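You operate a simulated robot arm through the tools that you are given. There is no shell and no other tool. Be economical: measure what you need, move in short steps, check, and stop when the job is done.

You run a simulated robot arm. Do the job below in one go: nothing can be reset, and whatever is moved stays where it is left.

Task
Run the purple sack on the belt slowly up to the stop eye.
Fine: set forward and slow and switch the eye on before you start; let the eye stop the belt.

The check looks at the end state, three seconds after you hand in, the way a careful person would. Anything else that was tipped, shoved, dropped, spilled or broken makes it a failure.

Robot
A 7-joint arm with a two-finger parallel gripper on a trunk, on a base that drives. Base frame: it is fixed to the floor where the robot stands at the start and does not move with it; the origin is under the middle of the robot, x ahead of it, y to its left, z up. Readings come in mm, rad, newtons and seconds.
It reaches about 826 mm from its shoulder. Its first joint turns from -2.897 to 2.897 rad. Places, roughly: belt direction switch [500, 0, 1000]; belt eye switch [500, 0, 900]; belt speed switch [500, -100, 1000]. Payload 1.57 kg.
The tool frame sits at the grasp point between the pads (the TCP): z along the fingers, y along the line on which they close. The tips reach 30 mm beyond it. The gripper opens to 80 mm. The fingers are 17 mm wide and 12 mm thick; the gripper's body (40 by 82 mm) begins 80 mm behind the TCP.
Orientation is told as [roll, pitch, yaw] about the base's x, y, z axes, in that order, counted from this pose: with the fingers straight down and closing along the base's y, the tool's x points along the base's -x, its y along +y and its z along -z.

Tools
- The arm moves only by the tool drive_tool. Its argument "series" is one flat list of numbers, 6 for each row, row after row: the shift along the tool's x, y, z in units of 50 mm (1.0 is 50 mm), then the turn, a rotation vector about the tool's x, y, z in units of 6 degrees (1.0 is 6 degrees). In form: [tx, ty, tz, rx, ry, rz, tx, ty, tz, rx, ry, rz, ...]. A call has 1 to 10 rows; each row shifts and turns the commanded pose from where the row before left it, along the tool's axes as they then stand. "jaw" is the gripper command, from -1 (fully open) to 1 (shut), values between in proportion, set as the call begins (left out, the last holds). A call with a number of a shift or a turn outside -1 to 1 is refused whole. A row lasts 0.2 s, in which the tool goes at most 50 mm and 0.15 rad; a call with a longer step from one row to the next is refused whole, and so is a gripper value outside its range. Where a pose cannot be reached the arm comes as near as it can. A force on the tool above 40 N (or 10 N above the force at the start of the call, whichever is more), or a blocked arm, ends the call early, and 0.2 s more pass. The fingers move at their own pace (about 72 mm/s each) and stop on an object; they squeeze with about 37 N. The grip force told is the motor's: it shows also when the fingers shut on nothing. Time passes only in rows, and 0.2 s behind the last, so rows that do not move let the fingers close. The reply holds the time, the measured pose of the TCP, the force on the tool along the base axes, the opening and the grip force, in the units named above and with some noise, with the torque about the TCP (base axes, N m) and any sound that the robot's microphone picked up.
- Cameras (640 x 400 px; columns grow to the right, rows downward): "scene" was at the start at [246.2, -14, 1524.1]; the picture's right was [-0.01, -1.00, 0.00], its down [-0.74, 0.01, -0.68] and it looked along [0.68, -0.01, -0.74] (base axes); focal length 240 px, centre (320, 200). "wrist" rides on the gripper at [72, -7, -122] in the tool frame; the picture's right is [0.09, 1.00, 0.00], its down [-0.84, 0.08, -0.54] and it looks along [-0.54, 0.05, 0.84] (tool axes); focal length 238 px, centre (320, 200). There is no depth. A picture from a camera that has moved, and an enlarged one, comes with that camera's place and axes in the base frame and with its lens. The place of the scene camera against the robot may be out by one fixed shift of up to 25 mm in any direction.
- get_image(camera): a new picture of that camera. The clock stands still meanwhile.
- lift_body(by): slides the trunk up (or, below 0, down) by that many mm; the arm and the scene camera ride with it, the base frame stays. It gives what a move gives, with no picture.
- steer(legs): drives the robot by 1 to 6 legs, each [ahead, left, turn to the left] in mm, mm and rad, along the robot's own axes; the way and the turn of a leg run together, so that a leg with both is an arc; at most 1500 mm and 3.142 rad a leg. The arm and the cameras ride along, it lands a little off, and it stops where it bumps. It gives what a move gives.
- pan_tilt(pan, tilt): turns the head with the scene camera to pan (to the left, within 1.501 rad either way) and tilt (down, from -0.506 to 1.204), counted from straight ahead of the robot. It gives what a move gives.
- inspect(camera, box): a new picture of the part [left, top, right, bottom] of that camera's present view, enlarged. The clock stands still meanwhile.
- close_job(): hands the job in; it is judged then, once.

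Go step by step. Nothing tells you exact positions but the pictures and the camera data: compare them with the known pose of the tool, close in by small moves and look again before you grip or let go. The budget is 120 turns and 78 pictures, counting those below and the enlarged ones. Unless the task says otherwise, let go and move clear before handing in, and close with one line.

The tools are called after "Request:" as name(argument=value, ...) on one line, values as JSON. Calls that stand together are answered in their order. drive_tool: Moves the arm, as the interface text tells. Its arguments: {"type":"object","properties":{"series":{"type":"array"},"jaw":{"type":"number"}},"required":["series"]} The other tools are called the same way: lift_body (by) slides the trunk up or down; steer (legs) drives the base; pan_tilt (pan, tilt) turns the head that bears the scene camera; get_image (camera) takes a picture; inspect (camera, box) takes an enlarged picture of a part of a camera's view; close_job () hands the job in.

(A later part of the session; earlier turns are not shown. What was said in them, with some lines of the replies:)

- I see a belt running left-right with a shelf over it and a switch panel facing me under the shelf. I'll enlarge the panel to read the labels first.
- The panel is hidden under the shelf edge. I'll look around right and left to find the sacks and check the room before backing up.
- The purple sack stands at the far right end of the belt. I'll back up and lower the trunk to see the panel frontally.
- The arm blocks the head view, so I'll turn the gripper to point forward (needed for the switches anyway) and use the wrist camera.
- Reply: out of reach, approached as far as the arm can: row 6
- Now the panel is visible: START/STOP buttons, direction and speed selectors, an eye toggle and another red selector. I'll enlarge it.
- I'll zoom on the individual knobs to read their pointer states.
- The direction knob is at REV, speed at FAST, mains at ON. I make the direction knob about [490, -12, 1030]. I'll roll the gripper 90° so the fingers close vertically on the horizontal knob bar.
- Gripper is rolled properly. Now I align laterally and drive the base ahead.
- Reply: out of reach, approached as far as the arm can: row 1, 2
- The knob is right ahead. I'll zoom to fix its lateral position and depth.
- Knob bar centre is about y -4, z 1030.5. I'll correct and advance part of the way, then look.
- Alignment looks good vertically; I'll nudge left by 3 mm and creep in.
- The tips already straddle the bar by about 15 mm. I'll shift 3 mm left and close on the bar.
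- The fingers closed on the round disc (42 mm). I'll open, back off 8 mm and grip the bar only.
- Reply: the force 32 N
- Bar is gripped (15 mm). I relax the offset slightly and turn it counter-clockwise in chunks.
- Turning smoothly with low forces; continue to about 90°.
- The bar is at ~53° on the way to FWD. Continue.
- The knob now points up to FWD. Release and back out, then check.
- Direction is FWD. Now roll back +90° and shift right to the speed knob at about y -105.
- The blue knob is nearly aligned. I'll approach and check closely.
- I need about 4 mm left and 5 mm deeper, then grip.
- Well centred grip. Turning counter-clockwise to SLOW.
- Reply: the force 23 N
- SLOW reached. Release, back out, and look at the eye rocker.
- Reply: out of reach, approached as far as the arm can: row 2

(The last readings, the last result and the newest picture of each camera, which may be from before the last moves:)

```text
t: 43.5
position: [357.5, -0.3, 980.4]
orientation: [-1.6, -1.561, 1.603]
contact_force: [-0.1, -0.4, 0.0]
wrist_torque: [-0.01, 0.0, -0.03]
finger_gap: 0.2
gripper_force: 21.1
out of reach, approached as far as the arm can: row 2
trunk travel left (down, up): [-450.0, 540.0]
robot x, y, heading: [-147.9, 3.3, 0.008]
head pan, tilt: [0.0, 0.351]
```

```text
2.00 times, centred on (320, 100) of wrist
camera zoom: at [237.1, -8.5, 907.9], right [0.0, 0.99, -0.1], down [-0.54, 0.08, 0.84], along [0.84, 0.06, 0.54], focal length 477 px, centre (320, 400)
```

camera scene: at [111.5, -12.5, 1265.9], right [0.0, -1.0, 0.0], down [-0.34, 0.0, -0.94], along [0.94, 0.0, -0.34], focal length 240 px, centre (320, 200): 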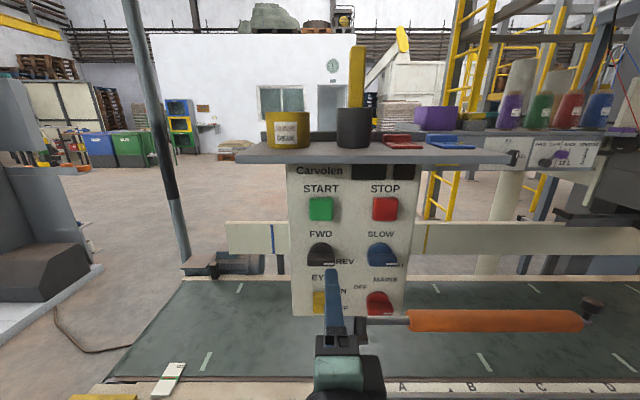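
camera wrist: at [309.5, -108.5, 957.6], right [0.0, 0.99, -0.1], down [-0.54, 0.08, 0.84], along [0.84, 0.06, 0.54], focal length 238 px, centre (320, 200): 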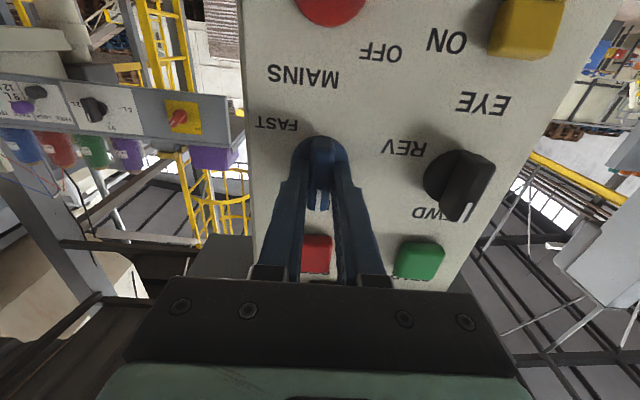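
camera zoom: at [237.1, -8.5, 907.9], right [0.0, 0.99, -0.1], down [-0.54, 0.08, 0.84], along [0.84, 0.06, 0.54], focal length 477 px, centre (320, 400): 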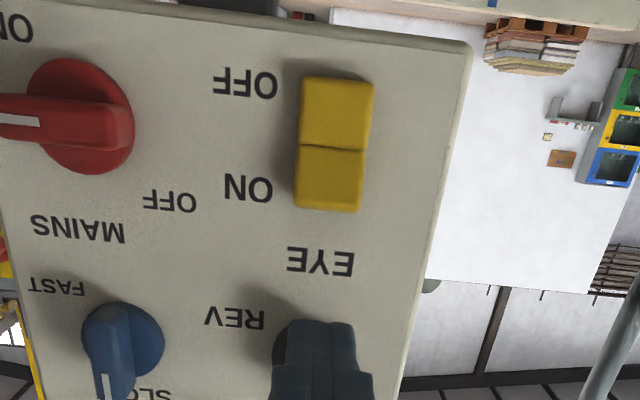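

Both knobs read FWD and SLOW. The ON half of the yellow eye rocker is at about y 1, z 942; I'll line up and press it slowly with shut fingers.

Request:
drive_tool(series=[0.35, 0.02, 0, 0, 0, 0, 0.35, 0, 0, 0, 0, 0, 0, 0, 0.6, 0, 0, 0, 0, 0, 0.5, 0, 0, 0, 0, 0, 0, 0, 0, 0])

Request:
inspect(camera="wrist", box=[200, 40, 440, 220])

Request:
inspect(camera="scene", box=[290, 240, 390, 340])

```text
t: 44.7
position: [412.8, -0.1, 945.9]
orientation: [-1.608, -1.56, 1.61]
contact_force: [-0.7, 0.8, 0.5]
wrist_torque: [0.02, 0.02, -0.02]
finger_gap: 0.1
gripper_force: 21.0
trunk travel left (down, up): [-450.0, 540.0]
robot x, y, heading: [-149.0, -3.4, 0.003]
head pan, tilt: [0.0, 0.351]
```

```text
2.22 times, centred on (320, 130) of wrist
camera zoom: at [293.0, -8.7, 872.7], right [0.0, 0.99, -0.1], down [-0.54, 0.08, 0.84], along [0.84, 0.06, 0.54], focal length 530 px, centre (320, 356)
```

zoom: 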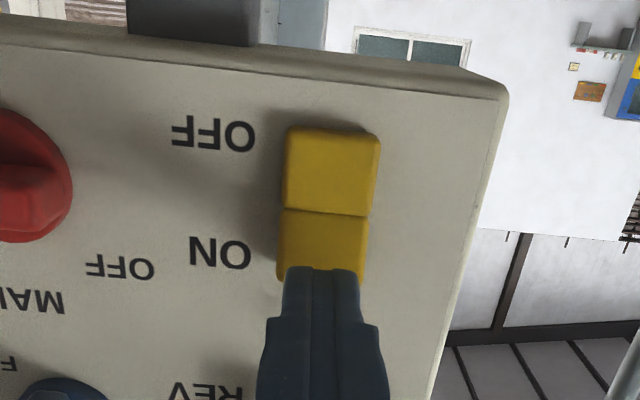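

```text
4.00 times, centred on (340, 290) of scene
camera zoom: at [111.1, -12.5, 1266.1], right [0.0, -1.0, 0.0], down [-0.34, 0.0, -0.94], along [0.94, 0.0, -0.34], focal length 959 px, centre (240, -160)
```

zoom: 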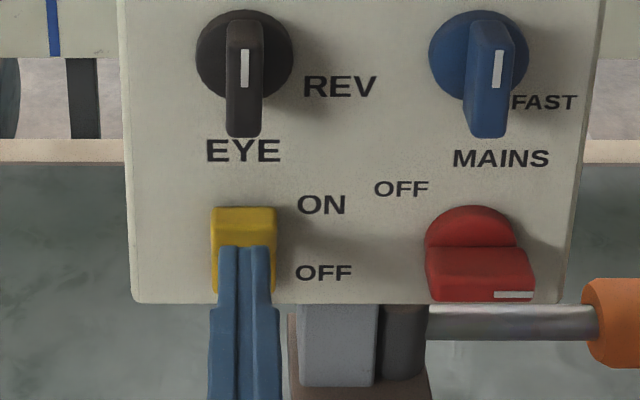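

Line of approach hits the ON half. Creep in until contact.

Request:
drive_tool(series=[0, 0.02, 0.2, 0, 0, 0, 0, 0, 0.15, 0, 0, 0, 0, 0, 0.1, 0, 0, 0, 0, 0, 0.06, 0, 0, 0, 0, 0, 0.06, 0, 0, 0])

Request:
inspect(camera="wrist", box=[200, 40, 440, 220])

```text
t: 45.6
position: [430.8, 2.5, 944.9]
orientation: [-1.388, -1.561, 1.392]
contact_force: [-22.7, 0.0, 0.9]
wrist_torque: [0.05, 0.14, -0.05]
finger_gap: 0.1
gripper_force: 21.5
trunk travel left (down, up): [-450.0, 540.0]
robot x, y, heading: [-149.9, -6.3, 0.005]
head pan, tilt: [0.0, 0.351]
stopped in row 4: the force on the tool passed its limit at 49 N (the readings are from after the stop); the commanded pose is now the measured one
```

```text
2.22 times, centred on (320, 130) of wrist
camera zoom: at [310.3, -6.5, 872.9], right [0.0, 0.99, -0.1], down [-0.54, 0.08, 0.84], along [0.84, 0.06, 0.54], focal length 530 px, centre (320, 356)
```

zoom: 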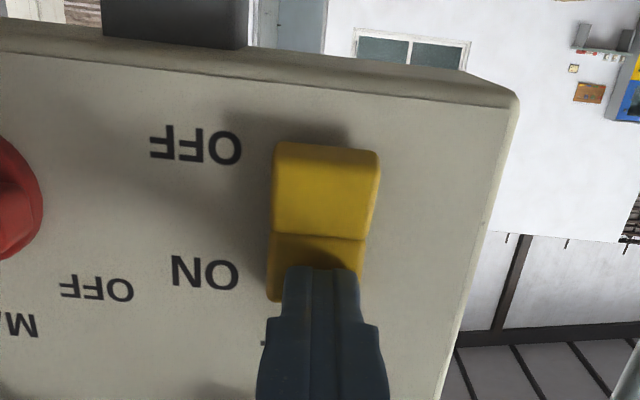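

Contact with 49 N. Back off and compare the rocker.

Request:
drive_tool(series=[0, 0, -0.4, 0, 0, 0, 0, 0, -0.8, 0, 0, 0, -0.6, 0, 0, 0, 0, 0, 0, 0, 0, 0, 0, 0])

Request:
inspect(camera="scene", box=[290, 240, 390, 340])

Request:
inspect(camera="wrist", box=[200, 0, 440, 200])

```text
t: 46.6
position: [373.7, 3.4, 973.6]
orientation: [-0.996, -1.558, 1.0]
contact_force: [0.1, 1.0, 0.3]
wrist_torque: [0.0, -0.03, 0.0]
finger_gap: 0.0
gripper_force: 21.7
trunk travel left (down, up): [-450.0, 540.0]
robot x, y, heading: [-148.7, 2.1, 0.005]
head pan, tilt: [0.0, 0.351]
```

```text
4.00 times, centred on (340, 290) of scene
camera zoom: at [110.5, -12.5, 1266.0], right [0.0, -1.0, 0.0], down [-0.34, 0.0, -0.94], along [0.94, 0.0, -0.34], focal length 959 px, centre (240, -160)
```

zoom: 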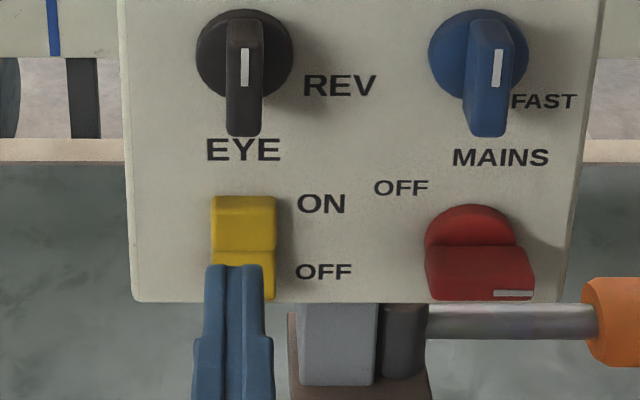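

```text
2.00 times, centred on (320, 100) of wrist
camera zoom: at [252.0, -4.9, 901.7], right [0.0, 0.99, -0.1], down [-0.54, 0.08, 0.84], along [0.84, 0.06, 0.53], focal length 477 px, centre (320, 400)
```

zoom: 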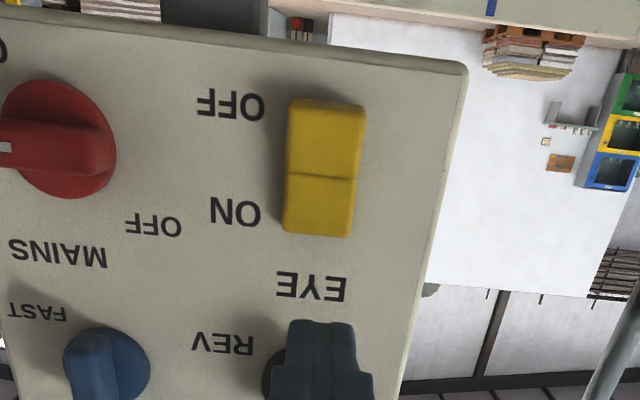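

The rocker's top edge moved in, so the eye is ON. Before starting I'll check the belt path and the sack.

Request:
pan_tilt(pan=-0.8, tilt=0.4)

Request:
get_image(camera="scene")

```text
t: 47.7
position: [373.7, 3.1, 973.4]
orientation: [-1.02, -1.558, 1.02]
contact_force: [-0.3, 0.3, -0.2]
wrist_torque: [-0.03, 0.0, -0.02]
finger_gap: 0.1
gripper_force: 20.7
trunk travel left (down, up): [-450.0, 540.0]
robot x, y, heading: [-151.0, 1.0, 0.005]
head pan, tilt: [-0.799, 0.4]
```

```text
35 pictures are left
camera scene: at [82.2, -78.9, 1261.5], right [-0.71, -0.7, 0.0], down [-0.27, 0.28, -0.92], along [0.64, -0.66, -0.39], focal length 240 px, centre (320, 200)
```

scene: 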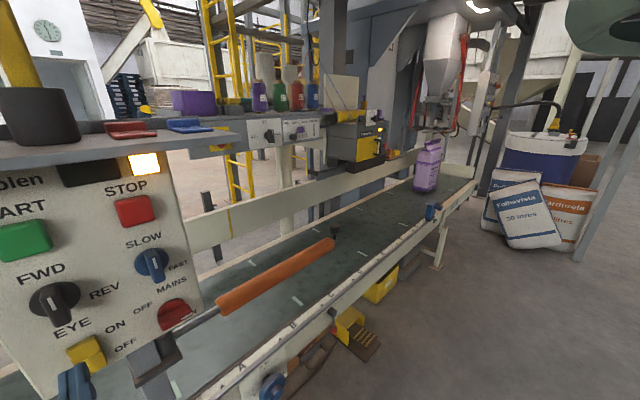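

A lamp lit up after the eye was switched on. I'll zoom in on the sack, the eye and the orange arm.

Request:
inspect(camera="scene", box=[360, 100, 520, 260])

Request:
inspect(camera="scene", box=[120, 200, 400, 400])

```text
2.50 times, centred on (440, 180) of scene
camera zoom: at [82.2, -78.9, 1261.5], right [-0.71, -0.7, 0.0], down [-0.27, 0.28, -0.92], along [0.64, -0.66, -0.39], focal length 600 px, centre (20, 250)
```

zoom: 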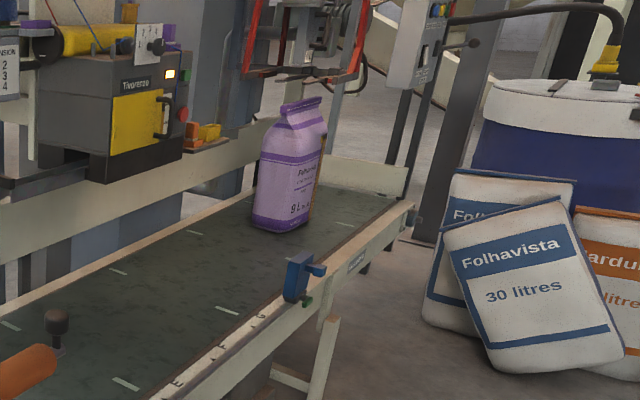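

```text
2.00 times, centred on (260, 300) of scene
camera zoom: at [82.2, -78.9, 1261.5], right [-0.71, -0.7, 0.0], down [-0.27, 0.28, -0.92], along [0.64, -0.66, -0.39], focal length 480 px, centre (440, 0)
```

zoom: 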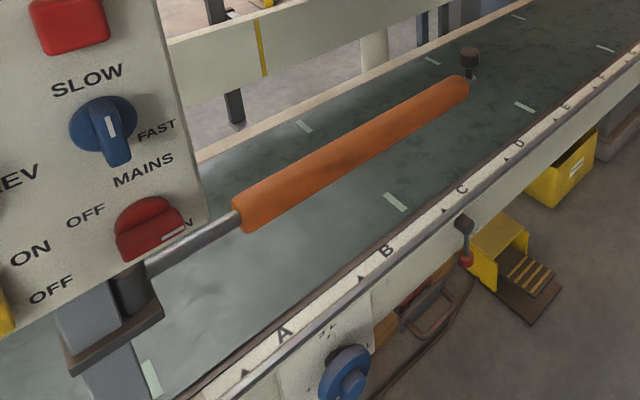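

The blue eye sits on the front rail just downstream of the sack; the path is clear. Moving up in front of START (about y 0, z 1115).

Request:
drive_tool(series=[-0.7, -0.05, 0, 0, 0, 0, -0.7, 0, 0, 0, 0, 0, -0.7, 0, 0, 0, 0, 0, -0.7, 0, 0, 0, 0, 0, 0, 0, 0, 0, 0, 0])

Request:
pan_tilt(pan=0, tilt=0.35)

Request:
get_image(camera="wrist")

Request:
inspect(camera="scene", box=[260, 130, 420, 290])

```text
t: 48.9
position: [376.6, 0.7, 1114.1]
orientation: [-0.984, -1.559, 0.987]
contact_force: [0.1, 0.0, 0.4]
wrist_torque: [0.0, 0.0, -0.01]
finger_gap: 0.0
gripper_force: 21.2
trunk travel left (down, up): [-450.0, 540.0]
robot x, y, heading: [-150.4, 0.9, 0.001]
head pan, tilt: [-0.799, 0.4]
```

```text
t: 50.0
position: [376.1, -0.2, 1114.3]
orientation: [-1.013, -1.558, 1.013]
contact_force: [0.2, 0.3, 0.2]
wrist_torque: [0.01, 0.0, 0.0]
finger_gap: 0.0
gripper_force: 20.8
trunk travel left (down, up): [-450.0, 540.0]
robot x, y, heading: [-149.5, -5.5, 0.004]
head pan, tilt: [0.0, 0.351]
```

```text
32 pictures are left
camera wrist: at [255.3, -8.3, 1042.7], right [0.0, 0.99, -0.1], down [-0.54, 0.08, 0.84], along [0.84, 0.06, 0.53], focal length 238 px, centre (320, 200)
```

wrist: 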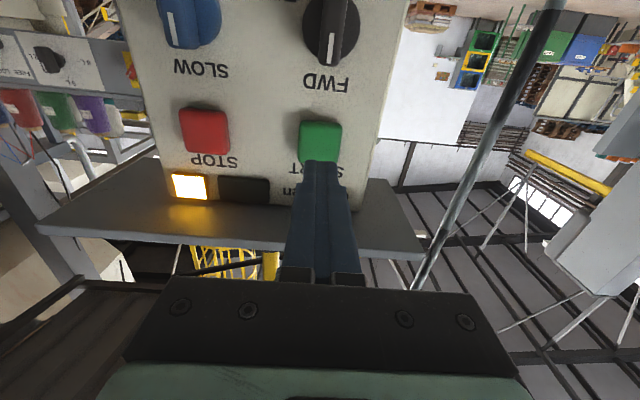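

```text
2.50 times, centred on (340, 210) of scene
camera zoom: at [110.4, -12.6, 1266.0], right [0.0, -1.0, 0.0], down [-0.34, 0.0, -0.94], along [0.94, 0.0, -0.34], focal length 600 px, centre (270, 175)
```

zoom: 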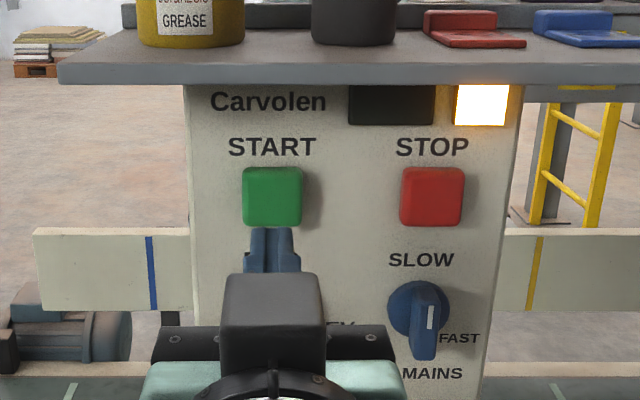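

Aligned with START. Press slowly.

Request:
drive_tool(series=[-0.02, 0.03, 0.5, 0, 0, 0, 0, 0, 0.4, 0, 0, 0, 0, 0, 0.2, 0, 0, 0, 0, 0, 0.1, 0, 0, 0, 0, 0, 0.1, 0, 0, 0, 0, 0, 0.1, 0, 0, 0, 0, 0, 0.1, 0, 0, 0])

Request:
inspect(camera="scene", box=[260, 130, 420, 290])

```text
t: 51.2
position: [433.6, 2.3, 1114.6]
orientation: [-0.85, -1.558, 0.851]
contact_force: [-31.7, -0.6, -7.3]
wrist_torque: [-0.02, 0.16, 0.03]
finger_gap: 0.0
gripper_force: 21.6
trunk travel left (down, up): [-450.0, 540.0]
robot x, y, heading: [-151.6, -0.2, -0.0]
head pan, tilt: [0.0, 0.351]
heard: click
stopped in row 5: the force on the tool passed its limit at 46 N (the readings are from after the stop); the commanded pose is now the measured one
```

```text
2.50 times, centred on (340, 210) of scene
camera zoom: at [106.7, -12.4, 1266.8], right [0.0, -1.0, 0.0], down [-0.34, 0.0, -0.94], along [0.94, 0.0, -0.34], focal length 600 px, centre (270, 175)
```

zoom: 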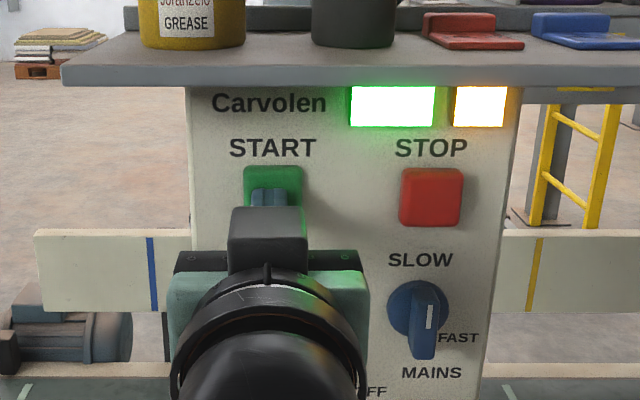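

The green lamp is on: the belt runs. Back off the button and watch the sack.

Request:
drive_tool(series=[0, 0, -0.4, 0, 0, 0, 0, 0, -0.8, 0, 0, 0, 0, 0, 0, 0, 0, 0])

Request:
pan_tilt(pan=-0.8, tilt=0.4)

Request:
get_image(camera="scene")

```text
t: 52.0
position: [379.3, -0.2, 1113.4]
orientation: [-0.693, -1.555, 0.694]
contact_force: [0.7, -0.2, 0.6]
wrist_torque: [-0.01, 0.01, 0.02]
finger_gap: 0.0
gripper_force: 21.1
trunk travel left (down, up): [-450.0, 540.0]
robot x, y, heading: [-155.0, 0.6, 0.005]
head pan, tilt: [0.0, 0.351]
```

```text
t: 53.1
position: [378.4, 0.1, 1113.6]
orientation: [-0.694, -1.555, 0.697]
contact_force: [-0.1, 0.2, 0.0]
wrist_torque: [-0.01, 0.01, 0.03]
finger_gap: 0.0
gripper_force: 21.4
trunk travel left (down, up): [-450.0, 540.0]
robot x, y, heading: [-150.0, -4.3, 0.005]
head pan, tilt: [-0.799, 0.4]
```

```text
29 pictures are left
camera scene: at [81.6, -78.9, 1261.5], right [-0.71, -0.7, 0.0], down [-0.27, 0.28, -0.92], along [0.64, -0.66, -0.39], focal length 240 px, centre (320, 200)
```

scene: 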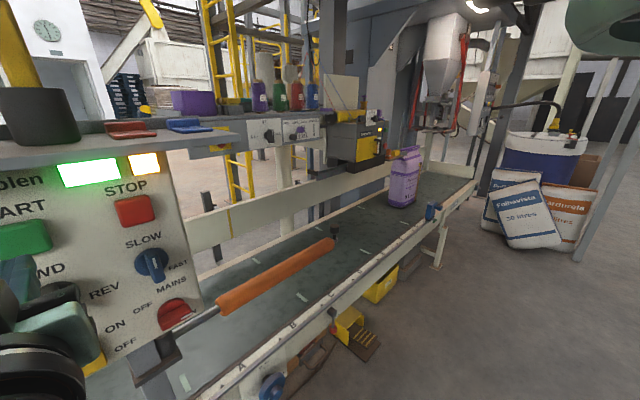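

The sack is travelling upright towards the eye. Wait a little.

Request:
drive_tool(series=[0, 0, 0, 0, 0, 0, 0, 0, 0, 0, 0, 0, 0, 0, 0, 0, 0, 0, 0, 0, 0, 0, 0, 0, 0, 0, 0, 0, 0, 0])

Request:
get_image(camera="scene")

```text
t: 54.3
position: [378.3, 0.4, 1114.3]
orientation: [-0.695, -1.555, 0.699]
contact_force: [0.0, 0.9, -0.5]
wrist_torque: [0.04, 0.0, 0.03]
finger_gap: 0.0
gripper_force: 21.5
trunk travel left (down, up): [-450.0, 540.0]
robot x, y, heading: [-149.4, -3.0, 0.001]
head pan, tilt: [-0.799, 0.4]
```

```text
28 pictures are left
camera scene: at [81.5, -79.0, 1261.5], right [-0.71, -0.7, 0.0], down [-0.27, 0.28, -0.92], along [0.64, -0.66, -0.39], focal length 240 px, centre (320, 200)
```

scene: 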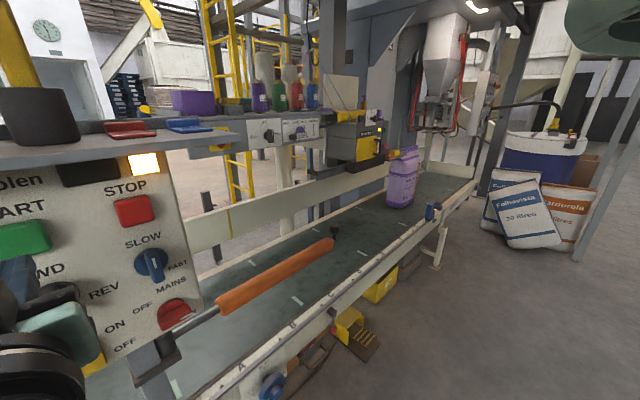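

The green lamp is off: the eye stopped the belt. One close check of the sack and eye.

Request:
drive_tool(series=[0, 0, -0.5, 0, 0, 0, 0, 0, -0.5, 0, 0, 0, 0, 0, 0, 0, 0, 0])

Request:
inspect(camera="scene", box=[360, 110, 500, 250])

Request:
inspect(camera="scene", box=[0, 80, 240, 380])

```text
t: 55.1
position: [359.9, 2.0, 1113.4]
orientation: [-0.695, -1.555, 0.695]
contact_force: [-0.5, -0.2, 0.4]
wrist_torque: [-0.02, 0.02, 0.01]
finger_gap: 0.0
gripper_force: 21.6
out of reach, approached as far as the arm can: row 1, 2
trunk travel left (down, up): [-450.0, 540.0]
robot x, y, heading: [-150.5, -0.6, 0.002]
head pan, tilt: [-0.799, 0.4]
```

```text
2.86 times, centred on (430, 180) of scene
camera zoom: at [81.5, -79.0, 1261.5], right [-0.71, -0.7, 0.0], down [-0.27, 0.28, -0.92], along [0.64, -0.66, -0.39], focal length 685 px, centre (6, 257)
```

zoom: 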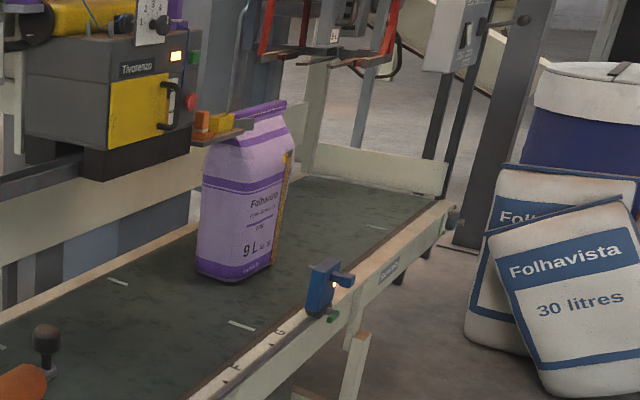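

```text
1.33 times, centred on (120, 230) of scene
camera zoom: at [81.5, -79.0, 1261.5], right [-0.71, -0.7, 0.0], down [-0.27, 0.28, -0.92], along [0.64, -0.66, -0.39], focal length 320 px, centre (587, 160)
```

zoom: 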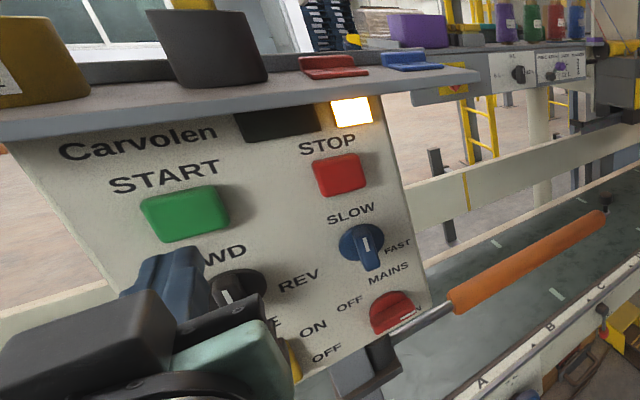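

The sack stands upright at the eye, whose indicator is lit. The belt has stopped, and nothing else was disturbed, so I'm handing in.

Request:
close_job()

```text
The job is handed in.
```

The purple sack ran slowly forward and stands upright at the stop eye, which stopped the belt itself; direction is at FWD, speed at SLOW and the eye is on.
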